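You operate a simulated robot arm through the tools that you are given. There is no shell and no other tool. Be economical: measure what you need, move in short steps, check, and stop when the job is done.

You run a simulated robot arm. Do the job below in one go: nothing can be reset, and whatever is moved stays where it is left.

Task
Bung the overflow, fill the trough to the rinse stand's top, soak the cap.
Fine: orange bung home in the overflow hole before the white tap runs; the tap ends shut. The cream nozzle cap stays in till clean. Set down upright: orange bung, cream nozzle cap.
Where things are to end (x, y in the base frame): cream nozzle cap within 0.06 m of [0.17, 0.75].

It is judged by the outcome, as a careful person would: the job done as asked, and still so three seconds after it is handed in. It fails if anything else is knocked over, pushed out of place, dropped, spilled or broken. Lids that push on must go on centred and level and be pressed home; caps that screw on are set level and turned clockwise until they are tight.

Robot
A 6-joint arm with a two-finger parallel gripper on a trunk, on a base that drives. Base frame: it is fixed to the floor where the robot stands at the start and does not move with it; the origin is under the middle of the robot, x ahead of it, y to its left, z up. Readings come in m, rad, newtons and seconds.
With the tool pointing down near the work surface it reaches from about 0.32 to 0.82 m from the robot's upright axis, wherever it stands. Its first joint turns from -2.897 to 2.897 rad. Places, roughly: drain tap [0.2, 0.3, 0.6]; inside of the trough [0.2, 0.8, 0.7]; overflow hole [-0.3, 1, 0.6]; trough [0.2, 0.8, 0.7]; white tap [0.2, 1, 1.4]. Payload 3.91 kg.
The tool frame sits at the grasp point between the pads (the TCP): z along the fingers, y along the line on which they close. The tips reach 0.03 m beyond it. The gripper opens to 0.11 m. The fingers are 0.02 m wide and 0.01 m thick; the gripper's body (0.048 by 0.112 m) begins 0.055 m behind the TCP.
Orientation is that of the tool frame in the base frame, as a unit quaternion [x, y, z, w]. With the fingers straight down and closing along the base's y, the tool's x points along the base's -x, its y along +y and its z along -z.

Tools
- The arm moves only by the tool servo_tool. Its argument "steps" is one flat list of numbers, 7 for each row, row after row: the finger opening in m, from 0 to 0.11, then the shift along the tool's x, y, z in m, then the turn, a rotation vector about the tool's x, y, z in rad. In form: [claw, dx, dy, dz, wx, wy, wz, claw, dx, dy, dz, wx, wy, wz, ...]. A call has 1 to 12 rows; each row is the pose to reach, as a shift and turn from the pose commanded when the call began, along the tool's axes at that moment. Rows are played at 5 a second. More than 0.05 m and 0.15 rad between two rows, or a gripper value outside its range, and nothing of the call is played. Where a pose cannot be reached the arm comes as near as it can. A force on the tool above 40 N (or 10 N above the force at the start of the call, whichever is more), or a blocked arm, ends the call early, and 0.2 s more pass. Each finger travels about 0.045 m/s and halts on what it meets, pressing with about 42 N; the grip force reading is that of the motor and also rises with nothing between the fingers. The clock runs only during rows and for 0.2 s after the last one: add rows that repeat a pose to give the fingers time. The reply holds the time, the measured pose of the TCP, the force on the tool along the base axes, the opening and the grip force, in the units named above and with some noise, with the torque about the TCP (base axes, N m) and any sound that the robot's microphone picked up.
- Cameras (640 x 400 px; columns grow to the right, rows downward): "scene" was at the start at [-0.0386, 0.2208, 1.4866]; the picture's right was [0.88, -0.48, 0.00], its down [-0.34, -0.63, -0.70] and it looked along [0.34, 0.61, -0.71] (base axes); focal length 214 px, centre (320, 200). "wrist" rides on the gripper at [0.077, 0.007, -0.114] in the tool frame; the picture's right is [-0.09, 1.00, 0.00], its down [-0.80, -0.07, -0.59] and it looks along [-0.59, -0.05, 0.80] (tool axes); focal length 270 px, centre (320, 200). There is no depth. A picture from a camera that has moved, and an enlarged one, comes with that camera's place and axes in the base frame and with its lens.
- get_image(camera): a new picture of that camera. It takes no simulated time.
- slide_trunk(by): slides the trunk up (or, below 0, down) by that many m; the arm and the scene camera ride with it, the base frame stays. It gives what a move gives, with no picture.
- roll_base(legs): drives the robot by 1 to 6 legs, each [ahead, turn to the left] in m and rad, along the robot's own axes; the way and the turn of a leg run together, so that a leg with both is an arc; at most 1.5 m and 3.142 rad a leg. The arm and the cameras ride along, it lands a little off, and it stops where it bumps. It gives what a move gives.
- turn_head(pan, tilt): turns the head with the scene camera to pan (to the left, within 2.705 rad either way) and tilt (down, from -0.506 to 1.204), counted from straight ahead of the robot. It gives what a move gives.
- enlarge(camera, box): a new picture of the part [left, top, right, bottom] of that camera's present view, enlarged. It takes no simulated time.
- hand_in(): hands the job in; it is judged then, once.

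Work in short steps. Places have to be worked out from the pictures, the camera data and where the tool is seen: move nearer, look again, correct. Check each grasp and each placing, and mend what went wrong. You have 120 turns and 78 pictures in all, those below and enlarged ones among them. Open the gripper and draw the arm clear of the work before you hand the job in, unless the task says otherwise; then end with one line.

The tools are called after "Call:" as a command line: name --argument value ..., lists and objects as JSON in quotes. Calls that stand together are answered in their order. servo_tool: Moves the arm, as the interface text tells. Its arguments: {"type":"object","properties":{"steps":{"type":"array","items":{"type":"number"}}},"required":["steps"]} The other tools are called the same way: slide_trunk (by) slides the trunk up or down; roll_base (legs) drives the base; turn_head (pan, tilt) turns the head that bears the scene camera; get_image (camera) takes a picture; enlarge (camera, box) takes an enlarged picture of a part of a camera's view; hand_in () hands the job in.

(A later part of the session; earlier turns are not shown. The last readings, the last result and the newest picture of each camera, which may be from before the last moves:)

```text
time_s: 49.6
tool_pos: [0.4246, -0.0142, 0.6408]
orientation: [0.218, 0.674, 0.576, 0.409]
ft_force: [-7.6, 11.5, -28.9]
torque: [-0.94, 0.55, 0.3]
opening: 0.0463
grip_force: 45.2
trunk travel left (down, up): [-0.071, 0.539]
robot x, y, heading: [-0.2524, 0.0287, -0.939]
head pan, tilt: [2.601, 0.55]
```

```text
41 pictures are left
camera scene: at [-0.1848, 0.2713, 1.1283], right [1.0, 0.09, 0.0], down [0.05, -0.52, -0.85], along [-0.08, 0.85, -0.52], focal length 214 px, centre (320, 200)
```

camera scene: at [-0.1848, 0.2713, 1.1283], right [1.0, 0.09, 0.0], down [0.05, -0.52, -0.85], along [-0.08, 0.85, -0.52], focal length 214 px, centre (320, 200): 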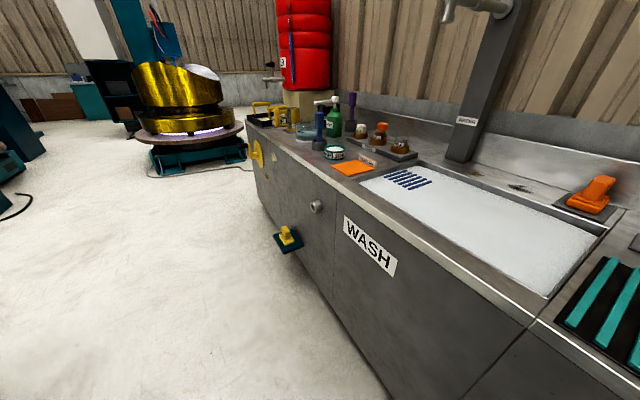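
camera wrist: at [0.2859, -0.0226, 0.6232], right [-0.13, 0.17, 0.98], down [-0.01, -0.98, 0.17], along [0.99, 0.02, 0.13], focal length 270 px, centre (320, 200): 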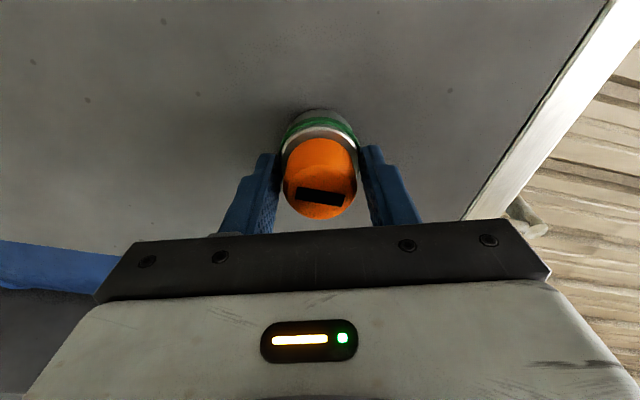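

Call:
enlarge --camera "scene" --box '[265, 190, 345, 260]'

Call:
enlarge --camera "scene" --box '[350, 120, 470, 210]'

```text
5.71 times, centred on (305, 225) of scene
camera zoom: at [-0.1848, 0.2713, 1.1283], right [1.0, 0.09, 0.0], down [0.05, -0.52, -0.85], along [-0.08, 0.85, -0.52], focal length 1226 px, centre (406, 57)
```

zoom: 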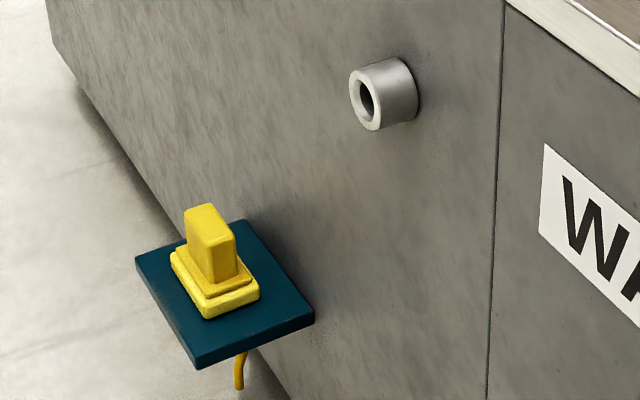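

```text
4.44 times, centred on (410, 165) of scene
camera zoom: at [-0.1848, 0.2713, 1.1283], right [1.0, 0.09, 0.0], down [0.05, -0.52, -0.85], along [-0.08, 0.85, -0.52], focal length 953 px, centre (-80, 356)
```

zoom: 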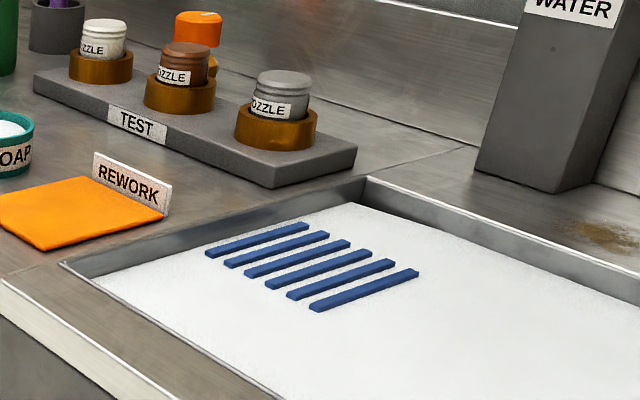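

The overflow is an open pipe, so the round plug belongs to it. I zoom on the gripped plug for lock markings.

Call:
enlarge --camera "wrist" --box '[260, 90, 380, 230]'

```text
2.86 times, centred on (320, 160) of wrist
camera zoom: at [0.286, -0.0226, 0.6233], right [-0.13, 0.17, 0.98], down [-0.01, -0.99, 0.17], along [0.99, 0.02, 0.13], focal length 772 px, centre (320, 314)
```

zoom: 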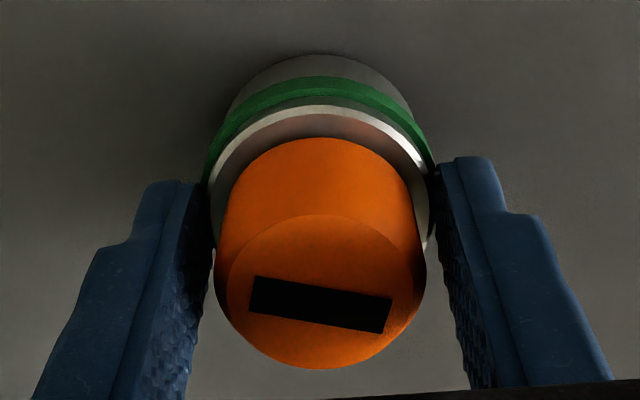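

The fingers are clamped on the silver pipe, not the knob! I open, untwist, back off 2 cm and regrip.

Call:
servo_tool --steps '[0.08, 0, 0, 0, 0, 0, 0, 0.08, 0, 0, 0, 0, 0, 0, 0.08, 0, 0, -0.01, 0, 0, 0.1, 0.08, 0, 0, -0.02, 0, 0, 0.2, 0.08, 0, 0, -0.021, 0, 0, 0.3, 0.08, 0, 0, -0.021, 0, 0, 0.3]'

Call:
servo_tool --steps '[0.0, 0, 0, 0, 0, 0, 0, 0.0, 0, 0, 0, 0, 0, 0, 0.0, 0, 0, 0, 0, 0, 0, 0.0, 0, 0, 0, 0, 0, 0, 0.0, 0, 0, 0, 0, 0, 0]'

Call:
enlarge --camera "wrist" --box '[240, 70, 400, 230]'

```text
time_s: 51.0
tool_pos: [0.4052, -0.0281, 0.6423]
orientation: [0.316, 0.631, 0.633, 0.319]
ft_force: [0.1, -0.1, 0.6]
torque: [-0.02, -0.03, -0.02]
opening: 0.0798
grip_force: 0.0
trunk travel left (down, up): [-0.071, 0.539]
robot x, y, heading: [-0.2507, 0.0311, -0.933]
head pan, tilt: [2.601, 0.55]
```

```text
time_s: 52.2
tool_pos: [0.4078, -0.0291, 0.6407]
orientation: [0.315, 0.633, 0.632, 0.318]
ft_force: [-4.1, -1.3, -12.7]
torque: [-0.37, 0.48, 0.09]
opening: 0.0363
grip_force: 41.6
trunk travel left (down, up): [-0.071, 0.539]
robot x, y, heading: [-0.2519, 0.033, -0.94]
head pan, tilt: [2.601, 0.55]
```

```text
2.50 times, centred on (320, 150) of wrist
camera zoom: at [0.2678, -0.0349, 0.6464], right [0.05, -0.07, 1.0], down [0.0, -1.0, -0.07], along [1.0, 0.01, -0.05], focal length 676 px, centre (320, 325)
```

zoom: 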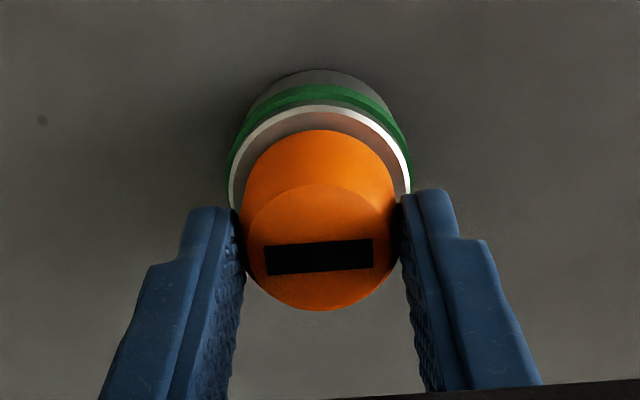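

Now it holds the orange knob (0.036 m). Pull slowly.

Call:
servo_tool --steps '[0.0, 0, -0.001, -0.003, 0, 0, 0, 0.0, 0, -0.001, -0.006, 0, 0, 0, 0.0, 0, -0.001, -0.012, 0, 0, 0, 0.0, 0, -0.001, -0.02, 0, 0, 0, 0.0, 0, -0.001, -0.035, 0, 0, 0, 0.0, 0, -0.001, -0.06, 0, 0, 0, 0.0, 0, -0.001, -0.09, 0, 0, 0, 0.0, 0, -0.001, -0.12, 0, 0, 0]'

Call:
get_image --camera "wrist"

```text
time_s: 54.0
tool_pos: [0.3104, -0.1, 0.6408]
orientation: [0.315, 0.632, 0.632, 0.319]
ft_force: [-0.3, 0.4, -1.6]
torque: [-0.04, 0.02, 0.02]
opening: 0.0364
grip_force: 42.0
trunk travel left (down, up): [-0.071, 0.539]
robot x, y, heading: [-0.2483, 0.0307, -0.94]
head pan, tilt: [2.601, 0.55]
```

```text
36 pictures are left
camera wrist: at [0.1714, -0.1065, 0.6463], right [0.05, -0.07, 1.0], down [0.0, -1.0, -0.07], along [1.0, 0.01, -0.05], focal length 270 px, centre (320, 200)
```

wrist: 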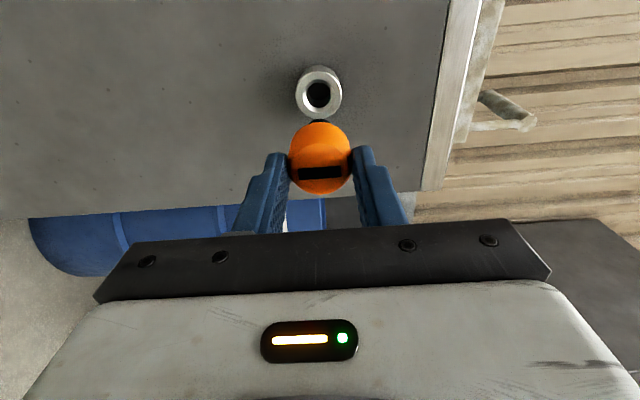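

The bung is out; the pipe mouth behind it gives an alignment reference (pixel ≈(319,94) at this standoff). I retract 10 cm and drive back 1.24 m to bring the tool before the overflow pipe.

Call:
servo_tool --steps '[0.0, 0, 0, -0.035, 0, 0, 0, 0.0, 0, 0, -0.07, 0, 0, 0, 0.0, 0, 0, -0.1, 0, 0, 0]'

Call:
roll_base --legs '[[-1.24, 0]]'

Call:
get_image --camera "wrist"

```text
time_s: 54.8
tool_pos: [0.231, -0.1605, 0.6401]
orientation: [0.315, 0.632, 0.632, 0.32]
ft_force: [-0.1, -0.2, -0.8]
torque: [-0.01, 0.01, -0.03]
opening: 0.0367
grip_force: 42.4
trunk travel left (down, up): [-0.071, 0.539]
robot x, y, heading: [-0.2542, 0.0317, -0.937]
head pan, tilt: [2.601, 0.55]
```

```text
time_s: 61.1
tool_pos: [-0.5035, 0.841, 0.6397]
orientation: [0.316, 0.631, 0.632, 0.32]
ft_force: [0.4, 1.1, -0.9]
torque: [-0.02, 0.03, -0.03]
opening: 0.0363
grip_force: 41.9
trunk travel left (down, up): [-0.071, 0.539]
robot x, y, heading: [-0.9879, 1.0326, -0.942]
head pan, tilt: [2.601, 0.55]
```

```text
35 pictures are left
camera wrist: at [-0.6426, 0.8364, 0.6458], right [0.05, -0.07, 1.0], down [0.0, -1.0, -0.07], along [1.0, 0.0, -0.05], focal length 270 px, centre (320, 200)
```

wrist: 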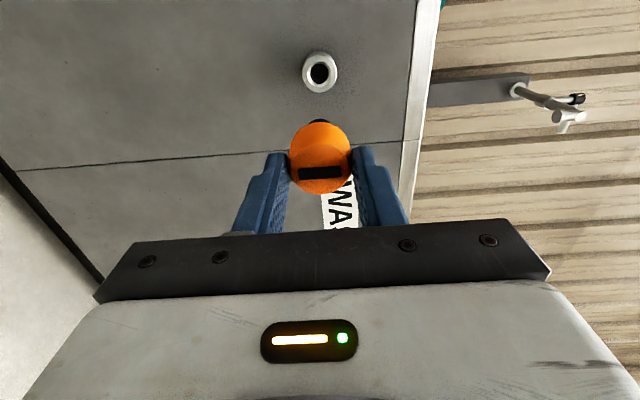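

Mouth appears at (320,72), consistent with on-axis at 0.27 m. I advance 9 cm and compare against the reference pixel.

Call:
servo_tool --steps '[0.0, 0, 0.0005, 0.045, 0, 0, 0, 0.0, 0, 0.001, 0.09, 0, 0, 0, 0.0, 0, 0.001, 0.09, 0, 0, 0]'

Call:
enlarge --camera "wrist" --box '[240, 40, 400, 200]'

```text
time_s: 61.9
tool_pos: [-0.4322, 0.8957, 0.6402]
orientation: [0.315, 0.631, 0.632, 0.32]
ft_force: [0.9, -0.2, -1.5]
torque: [-0.03, 0.02, 0.0]
opening: 0.0367
grip_force: 42.3
trunk travel left (down, up): [-0.071, 0.539]
robot x, y, heading: [-0.9884, 1.0349, -0.944]
head pan, tilt: [2.601, 0.55]
```

```text
2.50 times, centred on (320, 120) of wrist
camera zoom: at [-0.5709, 0.8897, 0.6464], right [0.05, -0.07, 1.0], down [0.0, -1.0, -0.07], along [1.0, 0.0, -0.05], focal length 676 px, centre (320, 400)
```

zoom: 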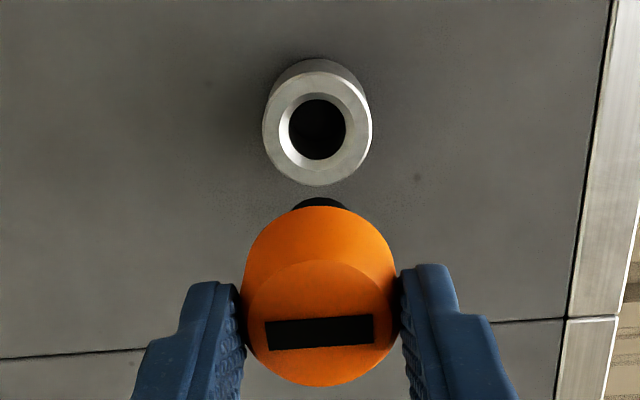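

Mouth at (318.8,91.6) px, close to the reference. I advance 6.5 cm so the plug tip is just before the mouth and look again.

Call:
servo_tool --steps '[0.0, 0.001, 0, 0.035, 0, 0, 0, 0.0, 0.001, 0, 0.065, 0, 0, 0, 0.0, 0.001, 0, 0.065, 0, 0, 0]'

Call:
enlarge --camera "wrist" --box '[240, 70, 400, 230]'

```text
time_s: 62.7
tool_pos: [-0.3796, 0.9353, 0.6416]
orientation: [0.316, 0.631, 0.632, 0.32]
ft_force: [-0.6, -0.8, -1.3]
torque: [-0.05, 0.0, -0.01]
opening: 0.0364
grip_force: 41.9
trunk travel left (down, up): [-0.071, 0.539]
robot x, y, heading: [-0.9921, 1.033, -0.937]
head pan, tilt: [2.601, 0.55]
```

```text
2.50 times, centred on (320, 150) of wrist
camera zoom: at [-0.5192, 0.9294, 0.6475], right [0.05, -0.07, 1.0], down [0.0, -1.0, -0.07], along [1.0, 0.0, -0.05], focal length 676 px, centre (320, 325)
```

zoom: 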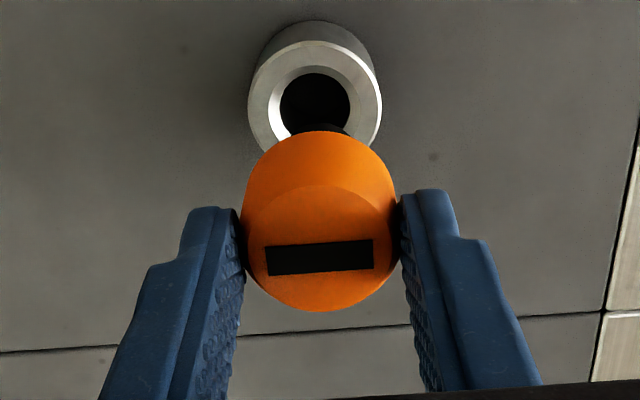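

Alignment: mouth on axis, ~1.5 mm low. I lower 1 mm and push in slowly toward home (about 6 cm).

Call:
servo_tool --steps '[0.0, 0, -0.001, 0.01, 0, 0, 0, 0.0, 0, -0.001, 0.02, 0, 0, 0, 0.0, 0, -0.001, 0.028, 0, 0, 0, 0.0, 0, -0.001, 0.034, 0, 0, 0, 0.0, 0, -0.001, 0.04, 0, 0, 0, 0.0, 0, -0.001, 0.046, 0, 0, 0, 0.0, 0, -0.001, 0.05, 0, 0, 0, 0.0, 0, -0.001, 0.054, 0, 0, 0]'

Call:
enlarge --camera "wrist" --box '[240, 70, 400, 230]'

```text
time_s: 64.5
tool_pos: [-0.3354, 0.9669, 0.6405]
orientation: [0.317, 0.631, 0.632, 0.32]
ft_force: [4.1, -8.2, 0.5]
torque: [0.03, -0.03, -0.58]
opening: 0.0367
grip_force: 41.8
trunk travel left (down, up): [-0.071, 0.539]
robot x, y, heading: [-0.9872, 1.0322, -0.941]
head pan, tilt: [2.601, 0.55]
```

```text
2.50 times, centred on (320, 150) of wrist
camera zoom: at [-0.4752, 0.9614, 0.6465], right [0.05, -0.07, 1.0], down [0.0, -1.0, -0.07], along [1.0, 0.0, -0.05], focal length 676 px, centre (320, 325)
```

zoom: 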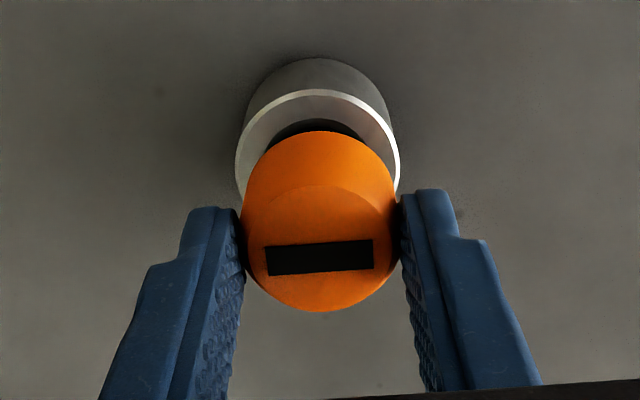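

It is entering with 9 N side load from the left; I ease 2 mm right and keep pushing. The green ring seemingly appears only when home, which will be my check.

Call:
servo_tool --steps '[0.0, -0.0015, 0, 0, 0, 0, 0, 0.0, -0.0015, 0, 0.003, 0, 0, 0, 0.0, -0.0015, 0, 0.006, 0, 0, 0, 0.0, -0.0015, 0, 0.009, 0, 0, 0, 0.0, -0.0015, 0, 0.012, 0, 0, 0, 0.0, -0.0015, 0, 0.015, 0, 0, 0, 0.0, -0.0015, 0, 0.018, 0, 0, 0, 0.0, -0.0015, 0, 0.021, 0, 0, 0]'

Call:
enlarge --camera "wrist" --box '[240, 70, 400, 230]'

```text
time_s: 66.4
tool_pos: [-0.3213, 0.9777, 0.6414]
orientation: [0.317, 0.632, 0.631, 0.319]
ft_force: [-15.1, -7.4, 2.7]
torque: [0.2, -0.25, 0.12]
opening: 0.0365
grip_force: 41.9
trunk travel left (down, up): [-0.071, 0.539]
robot x, y, heading: [-0.9916, 1.0329, -0.937]
head pan, tilt: [2.601, 0.55]
stopped in row 8: the force on the tool passed its limit at 41 N (the readings are from after the stop); the commanded pose is now the measured one
```

```text
2.50 times, centred on (320, 150) of wrist
camera zoom: at [-0.4601, 0.9716, 0.6471], right [0.05, -0.07, 1.0], down [0.0, -1.0, -0.07], along [1.0, 0.0, -0.05], focal length 676 px, centre (320, 325)
```

zoom: 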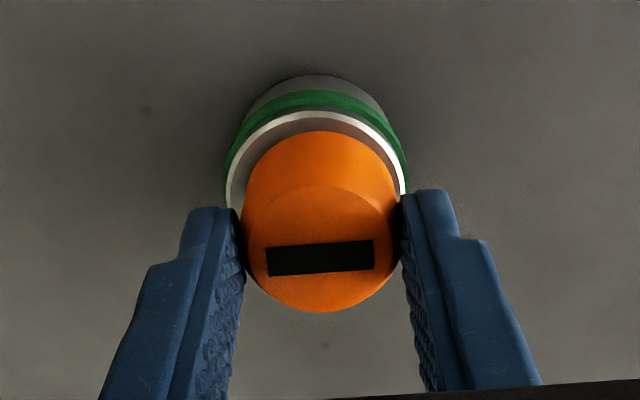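

Green ring shown and push force met: bung is home. I release and back off 15 cm, then check.

Call:
servo_tool --steps '[0.08, 0, 0, 0, 0, 0, 0, 0.08, 0, 0, 0, 0, 0, 0, 0.08, 0, 0, 0, 0, 0, 0, 0.08, 0, 0, -0.04, 0, 0, 0, 0.08, 0, 0, -0.08, 0, 0, 0, 0.08, 0, 0, -0.12, 0, 0, 0, 0.08, 0, 0, -0.16, 0, 0, 0]'

Call:
enlarge --camera "wrist" --box '[240, 20, 400, 180]'

```text
time_s: 68.0
tool_pos: [-0.4511, 0.8833, 0.6398]
orientation: [0.317, 0.631, 0.632, 0.318]
ft_force: [0.4, 0.4, 0.1]
torque: [-0.01, -0.02, 0.0]
opening: 0.08
grip_force: 0.1
trunk travel left (down, up): [-0.071, 0.539]
robot x, y, heading: [-0.9863, 1.0371, -0.941]
head pan, tilt: [2.601, 0.55]
```

```text
2.50 times, centred on (320, 100) of wrist
camera zoom: at [-0.5888, 0.8772, 0.6456], right [0.05, -0.07, 1.0], down [0.0, -1.0, -0.07], along [1.0, 0.0, -0.05], focal length 676 px, centre (320, 450)
```

zoom: 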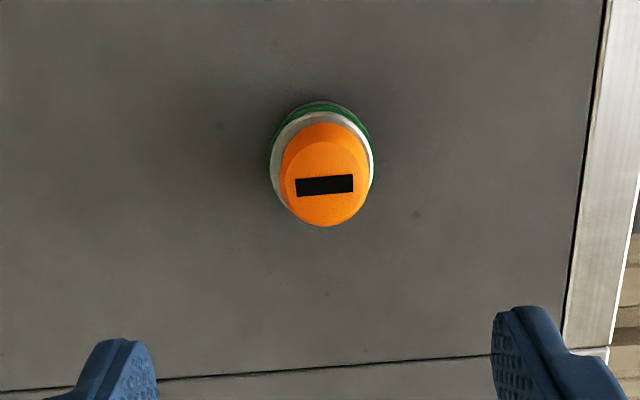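

Bung is home in the overflow. Next the tap: I raise the trunk and drive forward along the bench to a stance facing the trough.

Call:
slide_trunk --by 0.535

Call:
roll_base --legs '[[0, 0.22], [1.02, 0], [0, -0.21]]'

Call:
turn_head --pan 1.9 --tilt 0.6

Call:
get_image --camera "scene"

```text
refused: 0.535 is not a number from -0.4 to 0.4
```

```text
time_s: 72.0
tool_pos: [-0.0135, 0.6334, 0.6345]
orientation: [0.244, 0.665, 0.665, 0.238]
ft_force: [-13.4, -10.8, -3.1]
torque: [0.31, -0.54, -0.08]
opening: 0.0786
grip_force: 0.1
trunk travel left (down, up): [-0.071, 0.539]
robot x, y, heading: [-0.5574, 0.6658, -0.732]
head pan, tilt: [2.601, 0.55]
stopped in leg 2: the force on the tool passed its limit at 158 N (the readings are from after the stop); the commanded pose is now the measured one
```

```text
time_s: 73.1
tool_pos: [-0.0131, 0.6339, 0.636]
orientation: [0.243, 0.665, 0.665, 0.238]
ft_force: [-21.4, -15.7, -5.0]
torque: [0.65, -0.68, -0.08]
opening: 0.0777
grip_force: 0.0
trunk travel left (down, up): [-0.071, 0.539]
robot x, y, heading: [-0.5575, 0.6623, -0.735]
head pan, tilt: [1.901, 0.6]
```

```text
29 pictures are left
camera scene: at [-0.4831, 0.9057, 1.1244], right [0.92, -0.39, 0.0], down [-0.22, -0.52, -0.83], along [0.32, 0.76, -0.56], focal length 214 px, centre (320, 200)
```

scene: 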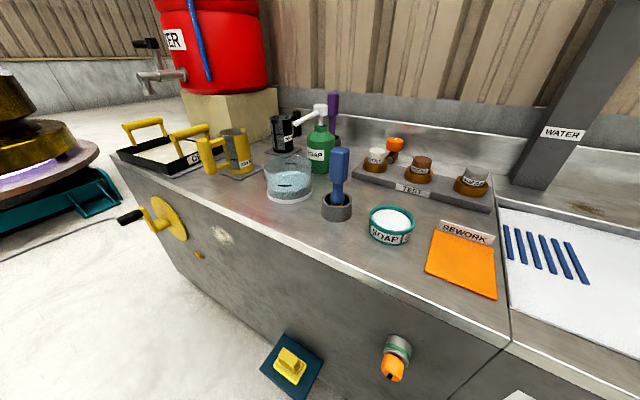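

The over-long trunk call was refused and so the fingers bumped the plain bench front; nothing movable is there. I draw the tool back, then raise the trunk in two moves.

Call:
servo_tool --steps '[0.08, 0, 0, -0.03, 0, 0, 0, 0.08, 0, 0, -0.07, 0, 0, 0, 0.08, 0, 0, -0.11, 0, 0, 0]'

Call:
slide_trunk --by 0.27

Call:
slide_trunk --by 0.26

```text
time_s: 73.9
tool_pos: [-0.0841, 0.5474, 0.636]
orientation: [0.242, 0.666, 0.665, 0.237]
ft_force: [0.5, -0.7, -0.1]
torque: [-0.02, 0.0, -0.02]
opening: 0.0802
grip_force: 0.0
trunk travel left (down, up): [-0.071, 0.539]
robot x, y, heading: [-0.5584, 0.6631, -0.732]
head pan, tilt: [1.901, 0.6]
```

```text
time_s: 76.6
tool_pos: [-0.083, 0.548, 0.9051]
orientation: [0.244, 0.665, 0.665, 0.238]
ft_force: [-0.3, 0.5, -0.2]
torque: [-0.03, -0.02, -0.02]
opening: 0.0803
grip_force: 0.0
trunk travel left (down, up): [-0.341, 0.269]
robot x, y, heading: [-0.5647, 0.6636, -0.733]
head pan, tilt: [1.901, 0.6]
```

```text
time_s: 79.3
tool_pos: [-0.0841, 0.5489, 1.1664]
orientation: [0.243, 0.665, 0.665, 0.238]
ft_force: [0.3, -0.2, 1.3]
torque: [-0.03, 0.02, 0.03]
opening: 0.0799
grip_force: 0.0
trunk travel left (down, up): [-0.601, 0.009]
robot x, y, heading: [-0.5579, 0.6623, -0.733]
head pan, tilt: [1.901, 0.6]
```

Continue the drive to the stance in front of the trough.

Call:
roll_base --legs '[[0.45, 0], [0, -0.2]]'

Call:
turn_head --pan 1.9 --tilt 0.45

Call:
get_image --camera "scene"

```text
time_s: 82.8
tool_pos: [0.2239, 0.1555, 1.1663]
orientation: [0.308, 0.637, 0.639, 0.301]
ft_force: [-0.3, 0.4, -0.1]
torque: [-0.02, 0.03, 0.01]
opening: 0.0798
grip_force: 0.0
trunk travel left (down, up): [-0.601, 0.009]
robot x, y, heading: [-0.2173, 0.3659, -0.916]
head pan, tilt: [1.901, 0.6]
```

```text
time_s: 83.5
tool_pos: [0.2245, 0.1551, 1.1653]
orientation: [0.308, 0.638, 0.638, 0.301]
ft_force: [-0.7, 0.6, 0.8]
torque: [-0.01, 0.01, -0.01]
opening: 0.0803
grip_force: 0.2
trunk travel left (down, up): [-0.601, 0.009]
robot x, y, heading: [-0.2179, 0.3663, -0.92]
head pan, tilt: [1.901, 0.45]
```

```text
28 pictures are left
camera scene: at [-0.0937, 0.5909, 1.6676], right [0.83, -0.56, 0.0], down [-0.24, -0.36, -0.9], along [0.5, 0.75, -0.44], focal length 214 px, centre (320, 200)
```

scene: 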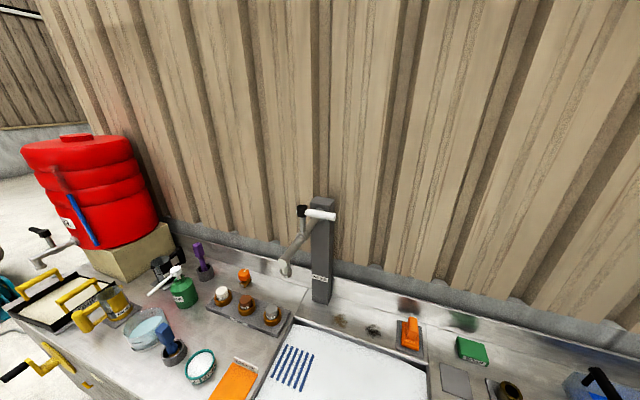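

Tap handle is in clear view; zoom for a precise triangulation.

Call:
enlarge --camera "scene" --box '[265, 185, 365, 305]'

```text
3.33 times, centred on (315, 245) of scene
camera zoom: at [-0.0937, 0.5909, 1.6676], right [0.83, -0.56, 0.0], down [-0.24, -0.36, -0.9], along [0.5, 0.75, -0.44], focal length 715 px, centre (337, 50)
```

zoom: 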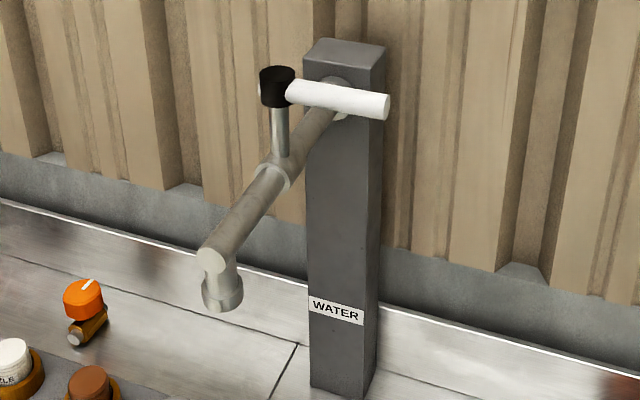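

Handle runs along the bench direction at z≈1.363, from the hub (s≈-0.765) to its tip (s≈-0.666), t≈0.783. First raise and extend the tool toward the bench.

Call:
servo_tool --steps '[0.08, -0.0015, 0.0198, 0.0377, 0, -0.0039, 0, 0.08, -0.003, 0.0396, 0.0754, 0, -0.0078, 0, 0.08, -0.0044, 0.0594, 0.113, 0, -0.0117, 0, 0.08, -0.0059, 0.0792, 0.1508, 0, -0.0156, 0, 0.08, -0.0074, 0.099, 0.1885, 0, -0.0195, 0, 0.08, -0.009, 0.1188, 0.2262, 0, -0.0234, 0, 0.08, -0.0103, 0.1386, 0.264, 0, -0.0273, 0, 0.08, -0.0118, 0.1584, 0.3016, 0, -0.0312, 0, 0.08, -0.0132, 0.1782, 0.3393, 0, -0.0351, 0, 0.08, -0.0147, 0.198, 0.377, 0, -0.039, 0]'

```text
time_s: 85.7
tool_pos: [0.5276, 0.3813, 1.3613]
orientation: [0.319, 0.632, 0.633, 0.314]
ft_force: [0.4, 0.0, 0.6]
torque: [0.02, -0.03, 0.0]
opening: 0.0802
grip_force: 0.0
trunk travel left (down, up): [-0.601, 0.009]
robot x, y, heading: [-0.2203, 0.362, -0.916]
head pan, tilt: [1.901, 0.45]
```

Good. Now slide left toward the handle, stopping short of it.

Call:
servo_tool --steps '[0.08, 0.047, 0, 0, 0, 0, 0, 0.08, 0.094, 0, 0, 0, 0, 0, 0.08, 0.141, 0, 0, 0, 0, 0, 0.08, 0.188, 0, 0, 0, 0, 0, 0.08, 0.235, 0, 0, 0, 0, 0, 0.08, 0.282, 0, 0, 0, 0, 0, 0.08, 0.329, 0, 0, 0, 0, 0, 0.08, 0.376, 0, 0, 0, 0, 0, 0.08, 0.423, 0, 0, 0, 0, 0, 0.08, 0.47, 0, 0, 0, 0, 0, 0.08, 0.517, 0, 0, 0, 0, 0, 0.08, 0.56, 0, 0, 0, 0, 0]'

Call:
get_image --camera "scene"

Call:
get_image --camera "wrist"

```text
time_s: 88.3
tool_pos: [0.3054, 0.7209, 1.4109]
orientation: [0.281, 0.665, 0.64, 0.263]
ft_force: [0.5, 0.6, -0.3]
torque: [0.0, 0.01, 0.0]
opening: 0.0801
grip_force: 0.1
out of reach, approached as far as the arm can: row 7, 8, 9, 10, 11, 12
trunk travel left (down, up): [-0.601, 0.009]
robot x, y, heading: [-0.215, 0.3612, -0.92]
head pan, tilt: [1.901, 0.45]
```

```text
26 pictures are left
camera scene: at [-0.0933, 0.5923, 1.6674], right [0.83, -0.56, 0.0], down [-0.24, -0.36, -0.9], along [0.5, 0.75, -0.44], focal length 214 px, centre (320, 200)
```

scene: 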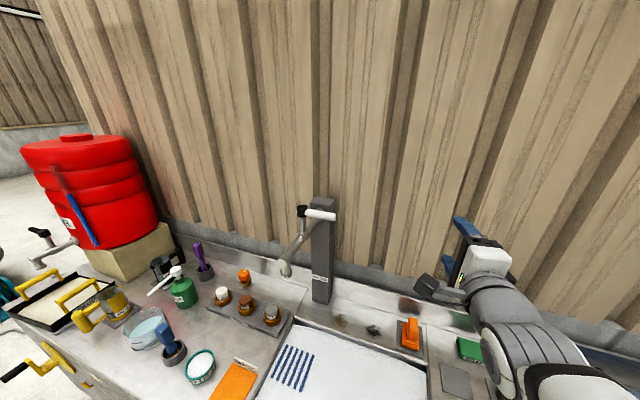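

```text
25 pictures are left
camera wrist: at [0.1696, 0.6953, 1.4229], right [0.1, -0.04, 0.99], down [0.14, -0.99, -0.05], along [0.99, 0.14, -0.09], focal length 270 px, centre (320, 200)
```

wrist: 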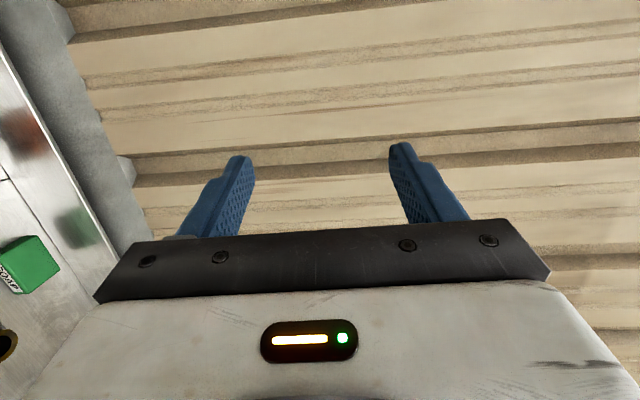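

Straight ahead is out of reach; the arm works better with the target ahead-right of the base. I bring the tool back right, then will back the base up.

Call:
servo_tool --steps '[0.08, -0.045, 0, 0, 0, 0, 0, 0.08, -0.09, 0, 0, 0, 0, 0, 0.08, -0.135, 0, 0, 0, 0, 0, 0.08, -0.18, 0, 0, 0, 0, 0, 0.08, -0.225, 0, 0, 0, 0, 0, 0.08, -0.27, 0, 0, 0, 0, 0, 0.08, -0.315, 0, 0, 0, 0, 0, 0.08, -0.36, 0, 0, 0, 0, 0, 0.08, -0.4, 0, 0, 0, 0, 0]'

```text
time_s: 90.3
tool_pos: [0.592, 0.4315, 1.4061]
orientation: [0.282, 0.663, 0.641, 0.263]
ft_force: [0.0, -0.9, 0.4]
torque: [0.02, 0.05, 0.02]
opening: 0.0801
grip_force: 0.0
trunk travel left (down, up): [-0.601, 0.009]
robot x, y, heading: [-0.2215, 0.359, -0.922]
head pan, tilt: [1.901, 0.45]
```

Correct the tool attitude and position, then back the base 0.565 m to bring the gripper before the handle.

Call:
servo_tool --steps '[0.08, 0.0335, -0.0112, -0.0238, -0.0095, -0.0345, 0, 0.08, 0.067, -0.0225, -0.0475, -0.019, -0.069, 0, 0.08, 0.1, -0.0337, -0.0712, -0.0285, -0.1035, 0, 0.08, 0.134, -0.045, -0.095, -0.038, -0.138, 0, 0.08, 0.134, -0.045, -0.095, -0.038, -0.138, 0]'

Call:
roll_base --legs '[[-0.565, 0]]'

Call:
turn_head --pan 1.0 --tilt 0.45

Call:
get_image --camera "wrist"

Call:
get_image --camera "scene"

```text
time_s: 91.5
tool_pos: [0.426, 0.4586, 1.3668]
orientation: [0.319, 0.632, 0.632, 0.314]
ft_force: [-0.5, -0.6, 0.1]
torque: [0.0, 0.03, -0.01]
opening: 0.08
grip_force: 0.1
trunk travel left (down, up): [-0.601, 0.009]
robot x, y, heading: [-0.2163, 0.3624, -0.923]
head pan, tilt: [1.901, 0.45]
```

```text
time_s: 94.7
tool_pos: [0.0872, 0.9052, 1.3673]
orientation: [0.32, 0.632, 0.632, 0.314]
ft_force: [-0.1, -0.1, -0.8]
torque: [-0.02, -0.05, -0.01]
opening: 0.0799
grip_force: 0.0
trunk travel left (down, up): [-0.601, 0.009]
robot x, y, heading: [-0.5575, 0.8097, -0.925]
head pan, tilt: [1.901, 0.45]
```

```text
time_s: 95.9
tool_pos: [0.0865, 0.9042, 1.3675]
orientation: [0.319, 0.632, 0.632, 0.314]
ft_force: [-0.7, 0.4, 0.1]
torque: [0.03, -0.03, -0.03]
opening: 0.0799
grip_force: 0.2
trunk travel left (down, up): [-0.601, 0.009]
robot x, y, heading: [-0.5558, 0.8078, -0.924]
head pan, tilt: [1.0, 0.45]
```

```text
24 pictures are left
camera wrist: at [-0.0517, 0.8991, 1.3747], right [0.06, -0.07, 1.0], down [0.0, -1.0, -0.07], along [1.0, 0.01, -0.06], focal length 270 px, centre (320, 200)
```

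wrist: 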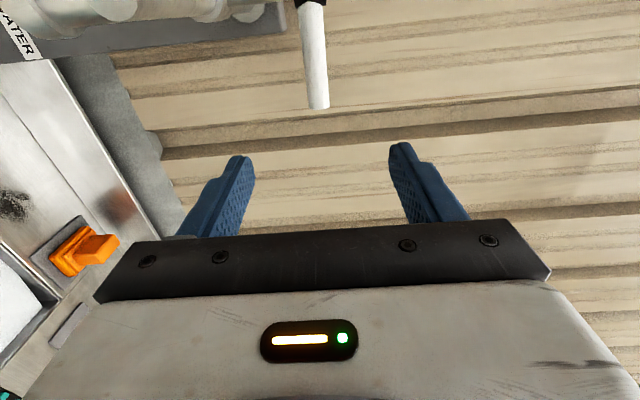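

```text
23 pictures are left
camera scene: at [-0.392, 0.967, 1.6677], right [0.08, -1.0, 0.0], down [-0.43, -0.03, -0.9], along [0.9, 0.07, -0.44], focal length 214 px, centre (320, 200)
```

scene: 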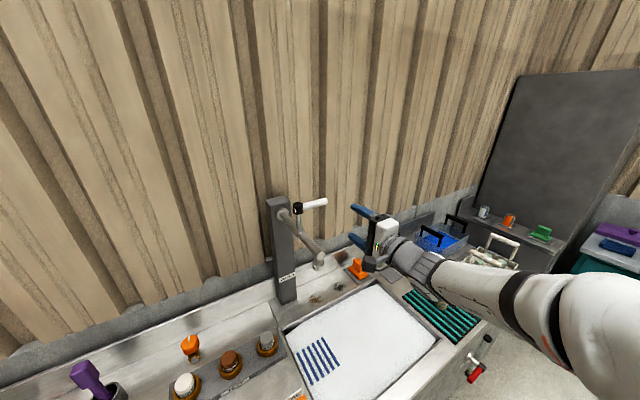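

Handle tip ≈(0.230,1.001,1.362), on line with the gripper. I lower 5 mm, shift 1 cm left, advance 0.165 m and grip the handle.

Call:
servo_tool --steps '[0.08, 0.01, -0.005, 0.03, 0, 0, 0, 0.08, 0.01, -0.005, 0.07, 0, 0, 0, 0.08, 0.01, -0.005, 0.11, 0, 0, 0, 0.08, 0.01, -0.005, 0.14, 0, 0, 0, 0.08, 0.01, -0.005, 0.165, 0, 0, 0, 0.08, 0.01, -0.005, 0.165, 0, 0, 0]'

Call:
servo_tool --steps '[0.0, 0, 0, 0, 0, 0, 0, 0.0, 0, 0, 0, 0, 0, 0, 0.0, 0, 0, 0, 0, 0, 0, 0.0, 0, 0, 0, 0, 0, 0, 0.0, 0, 0, 0, 0, 0, 0]'

Call:
get_image --camera "wrist"

```text
time_s: 97.3
tool_pos: [0.2126, 1.0125, 1.362]
orientation: [0.32, 0.632, 0.632, 0.314]
ft_force: [-0.3, -0.4, 0.0]
torque: [0.0, -0.01, 0.01]
opening: 0.0801
grip_force: 0.0
trunk travel left (down, up): [-0.601, 0.009]
robot x, y, heading: [-0.5565, 0.8054, -0.922]
head pan, tilt: [1.0, 0.45]
```

```text
time_s: 98.5
tool_pos: [0.213, 1.0115, 1.3641]
orientation: [0.318, 0.63, 0.635, 0.316]
ft_force: [8.4, 1.0, 19.9]
torque: [-0.28, -0.4, -0.61]
opening: 0.0217
grip_force: 44.7
trunk travel left (down, up): [-0.601, 0.009]
robot x, y, heading: [-0.5604, 0.8084, -0.92]
head pan, tilt: [1.0, 0.45]
```

```text
22 pictures are left
camera wrist: at [0.0743, 1.0049, 1.3715], right [0.05, -0.08, 1.0], down [0.0, -1.0, -0.08], along [1.0, 0.01, -0.05], focal length 270 px, centre (320, 200)
```

wrist: 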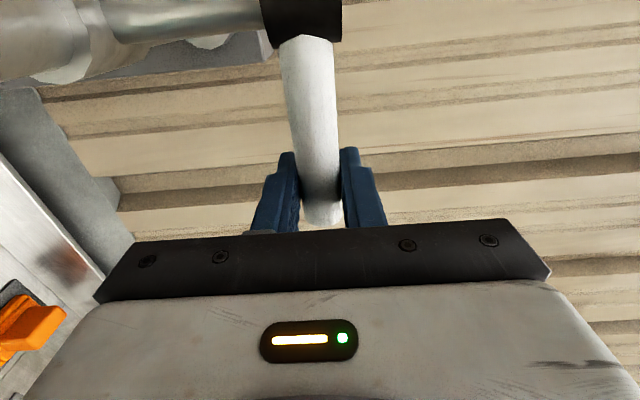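

Gripped (0.022 m). I ease up 2 mm and pull the handle toward the front along its arc, ~0.6 rad, watching forces and sound.

Call:
servo_tool --steps '[0.0, 0, 0.002, 0, 0, 0, 0, 0.0, 0.0004, 0.002, -0.007, 0, 0, 0, 0.0, 0.0014, 0.002, -0.0141, 0, 0, 0, 0.0, 0.0032, 0.002, -0.021, 0, 0, 0, 0.0, 0.0056, 0.002, -0.0276, 0, 0, 0, 0.0, 0.0087, 0.002, -0.034, 0, 0, 0, 0.0, 0.0124, 0.002, -0.0401, 0, 0, 0]'

Call:
get_image --camera "scene"

```text
time_s: 100.1
tool_pos: [0.1743, 0.9971, 1.3649]
orientation: [0.32, 0.631, 0.633, 0.314]
ft_force: [16.8, -1.7, 21.0]
torque: [-0.43, -0.28, -1.39]
opening: 0.0219
grip_force: 44.8
trunk travel left (down, up): [-0.601, 0.009]
robot x, y, heading: [-0.5549, 0.8049, -0.922]
head pan, tilt: [1.0, 0.45]
```

```text
21 pictures are left
camera scene: at [-0.3909, 0.9659, 1.6677], right [0.08, -1.0, 0.0], down [-0.43, -0.03, -0.9], along [0.9, 0.07, -0.44], focal length 214 px, centre (320, 200)
```

scene: 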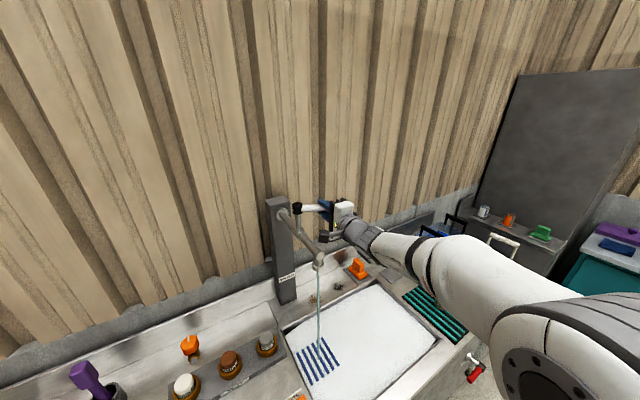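

Water is running. I zoom on the trough and its bars as a baseline, then wait while holding.

Call:
enlarge --camera "scene" --box '[270, 280, 390, 400]'

Call:
servo_tool --steps '[0.0, 0, 0.001, 0, 0, 0, 0, 0.0, 0, 0.001, 0, 0, 0, 0, 0.0, 0, 0.001, 0, 0, 0, 0, 0.0, 0, 0.001, 0, 0, 0, 0, 0.0, 0, 0.001, 0, 0, 0, 0, 0.0, 0, 0.001, 0, 0, 0, 0, 0.0, 0, 0.001, 0, 0, 0, 0, 0.0, 0, 0.001, 0, 0, 0, 0, 0.0, 0, 0.001, 0, 0, 0, 0, 0.0, 0, 0.001, 0, 0, 0, 0]'

Call:
enlarge --camera "scene" --box '[270, 280, 390, 400]'

```text
3.33 times, centred on (330, 340) of scene
camera zoom: at [-0.3909, 0.9659, 1.6677], right [0.08, -1.0, 0.0], down [-0.43, -0.03, -0.9], along [0.9, 0.07, -0.44], focal length 715 px, centre (287, -267)
```

zoom: 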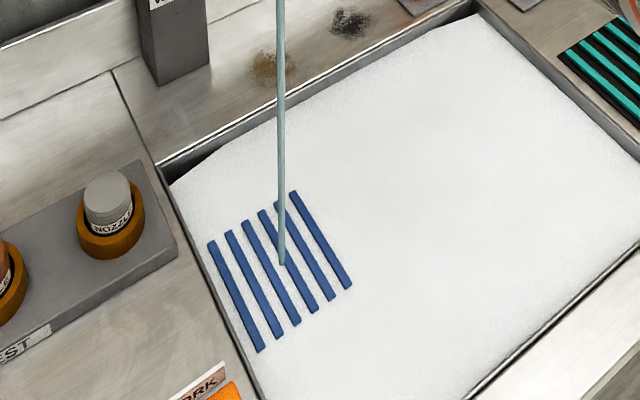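

```text
time_s: 102.3
tool_pos: [0.175, 0.9969, 1.3647]
orientation: [0.319, 0.631, 0.633, 0.315]
ft_force: [11.0, -5.2, 14.6]
torque: [-0.21, -0.13, -0.83]
opening: 0.0217
grip_force: 45.2
trunk travel left (down, up): [-0.601, 0.009]
robot x, y, heading: [-0.5554, 0.8068, -0.924]
head pan, tilt: [1.0, 0.45]
```

```text
3.33 times, centred on (330, 340) of scene
camera zoom: at [-0.3913, 0.9653, 1.6678], right [0.08, -1.0, 0.0], down [-0.43, -0.03, -0.9], along [0.9, 0.07, -0.44], focal length 715 px, centre (287, -267)
```

zoom: 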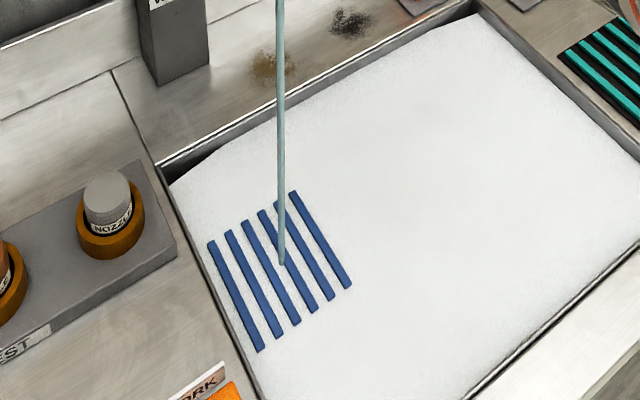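

No visible change yet in 2 s. I wait about 7 s more and look again.

Call:
servo_tool --steps '[0.0, 0, 0, 0, 0, 0, 0, 0.0, 0, 0, 0, 0, 0, 0, 0.0, 0, 0, 0, 0, 0, 0, 0.0, 0, 0, 0, 0, 0, 0, 0.0, 0, 0, 0, 0, 0, 0, 0.0, 0, 0, 0, 0, 0, 0, 0.0, 0, 0, 0, 0, 0, 0, 0.0, 0, 0, 0, 0, 0, 0, 0.0, 0, 0, 0, 0, 0, 0, 0.0, 0, 0, 0, 0, 0, 0, 0.0, 0, 0, 0, 0, 0, 0, 0.0, 0, 0, 0, 0, 0, 0]'

Call:
servo_tool --steps '[0.0, 0, 0, 0, 0, 0, 0, 0.0, 0, 0, 0, 0, 0, 0, 0.0, 0, 0, 0, 0, 0, 0, 0.0, 0, 0, 0, 0, 0, 0, 0.0, 0, 0, 0, 0, 0, 0, 0.0, 0, 0, 0, 0, 0, 0, 0.0, 0, 0, 0, 0, 0, 0, 0.0, 0, 0, 0, 0, 0, 0, 0.0, 0, 0, 0, 0, 0, 0, 0.0, 0, 0, 0, 0, 0, 0, 0.0, 0, 0, 0, 0, 0, 0, 0.0, 0, 0, 0, 0, 0, 0]'

Call:
servo_tool --steps '[0.0, 0, 0, 0, 0, 0, 0, 0.0, 0, 0, 0, 0, 0, 0, 0.0, 0, 0, 0, 0, 0, 0, 0.0, 0, 0, 0, 0, 0, 0, 0.0, 0, 0, 0, 0, 0, 0, 0.0, 0, 0, 0, 0, 0, 0, 0.0, 0, 0, 0, 0, 0, 0, 0.0, 0, 0, 0, 0, 0, 0, 0.0, 0, 0, 0, 0, 0, 0, 0.0, 0, 0, 0, 0, 0, 0]'

Call:
enlarge --camera "scene" --box '[270, 280, 390, 400]'

```text
time_s: 104.9
tool_pos: [0.174, 0.9962, 1.3646]
orientation: [0.32, 0.632, 0.632, 0.313]
ft_force: [5.1, -7.2, 6.4]
torque: [-0.18, -0.08, -0.35]
opening: 0.0214
grip_force: 44.4
trunk travel left (down, up): [-0.601, 0.009]
robot x, y, heading: [-0.5593, 0.8091, -0.922]
head pan, tilt: [1.0, 0.45]
```

```text
time_s: 107.5
tool_pos: [0.1741, 0.9955, 1.3645]
orientation: [0.32, 0.632, 0.632, 0.314]
ft_force: [0.1, -7.3, 1.5]
torque: [-0.25, -0.02, -0.03]
opening: 0.0213
grip_force: 44.8
trunk travel left (down, up): [-0.601, 0.009]
robot x, y, heading: [-0.5572, 0.8072, -0.919]
head pan, tilt: [1.0, 0.45]
```

```text
time_s: 109.7
tool_pos: [0.1731, 0.9975, 1.3648]
orientation: [0.319, 0.633, 0.632, 0.314]
ft_force: [-1.0, -7.7, -1.6]
torque: [-0.23, 0.01, 0.09]
opening: 0.0216
grip_force: 45.0
trunk travel left (down, up): [-0.601, 0.009]
robot x, y, heading: [-0.5571, 0.8074, -0.921]
head pan, tilt: [1.0, 0.45]
```

```text
3.33 times, centred on (330, 340) of scene
camera zoom: at [-0.3919, 0.9653, 1.6678], right [0.08, -1.0, 0.0], down [-0.43, -0.03, -0.9], along [0.9, 0.07, -0.44], focal length 715 px, centre (287, -267)
```

zoom: 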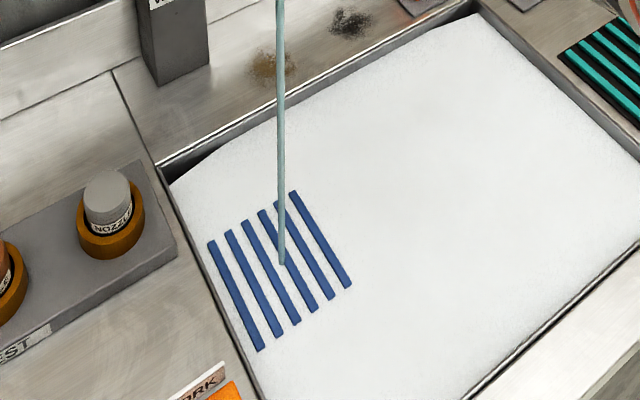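

Level looks unchanged. I check the drain tap for leakage.

Call:
enlarge --camera "scene" --box '[420, 310, 540, 400]'

```text
4.44 times, centred on (480, 355) of scene
camera zoom: at [-0.3919, 0.9653, 1.6678], right [0.08, -1.0, 0.0], down [-0.43, -0.03, -0.9], along [0.9, 0.07, -0.44], focal length 953 px, centre (-391, -489)
```

zoom: 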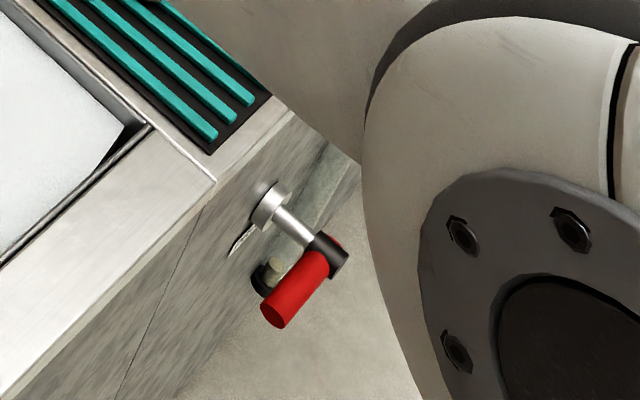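

No leak visible; flow is probably just slow at partial opening. I open the tap further along its arc and wait.

Call:
servo_tool --steps '[0.0, 0.0044, 0, -0.0057, 0, 0, 0, 0.0, 0.0091, 0, -0.0108, 0, 0, 0, 0.0, 0.0145, 0, -0.0155, 0, 0, 0, 0.0, 0.0202, 0, -0.0196, 0, 0, 0, 0.0, 0.0265, 0, -0.0231, 0, 0, 0, 0.0, 0.0329, 0, -0.0261, 0, 0, 0, 0.0, 0.0397, 0, -0.0284, 0, 0, 0]'

Call:
servo_tool --steps '[0.0, 0, 0, 0, 0, 0, 0, 0.0, 0, 0, 0, 0, 0, 0, 0.0, 0, 0, 0, 0, 0, 0, 0.0, 0, 0, 0, 0, 0, 0, 0.0, 0, 0, 0, 0, 0, 0, 0.0, 0, 0, 0, 0, 0, 0, 0.0, 0, 0, 0, 0, 0, 0, 0.0, 0, 0, 0, 0, 0, 0, 0.0, 0, 0, 0, 0, 0, 0, 0.0, 0, 0, 0, 0, 0, 0]'

Call:
enlarge --camera "scene" --box '[270, 190, 430, 400]'

```text
time_s: 111.3
tool_pos: [0.129, 1.0069, 1.3647]
orientation: [0.322, 0.63, 0.633, 0.314]
ft_force: [15.0, -24.0, 9.3]
torque: [-0.37, 0.03, -1.96]
opening: 0.0219
grip_force: 44.9
trunk travel left (down, up): [-0.601, 0.009]
robot x, y, heading: [-0.5562, 0.8074, -0.921]
head pan, tilt: [1.0, 0.45]
```

```text
time_s: 113.5
tool_pos: [0.1281, 1.0065, 1.3656]
orientation: [0.322, 0.631, 0.632, 0.313]
ft_force: [4.4, -25.7, -2.7]
torque: [-0.32, 0.12, -1.32]
opening: 0.0217
grip_force: 45.9
trunk travel left (down, up): [-0.601, 0.009]
robot x, y, heading: [-0.5546, 0.8123, -0.925]
head pan, tilt: [1.0, 0.45]
```

```text
1.90 times, centred on (350, 295) of scene
camera zoom: at [-0.3906, 0.9609, 1.6681], right [0.08, -1.0, 0.0], down [-0.43, -0.03, -0.9], along [0.9, 0.07, -0.44], focal length 408 px, centre (263, 19)
```

zoom: 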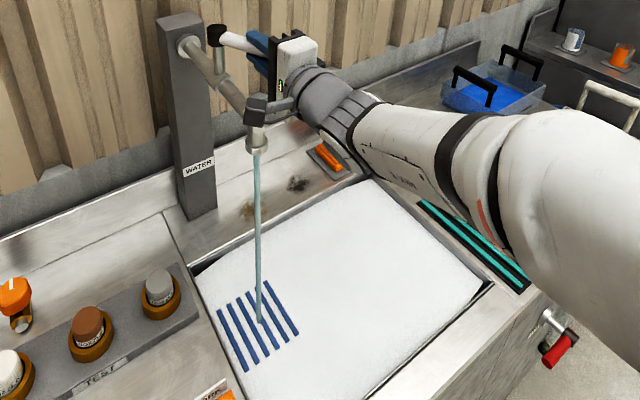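

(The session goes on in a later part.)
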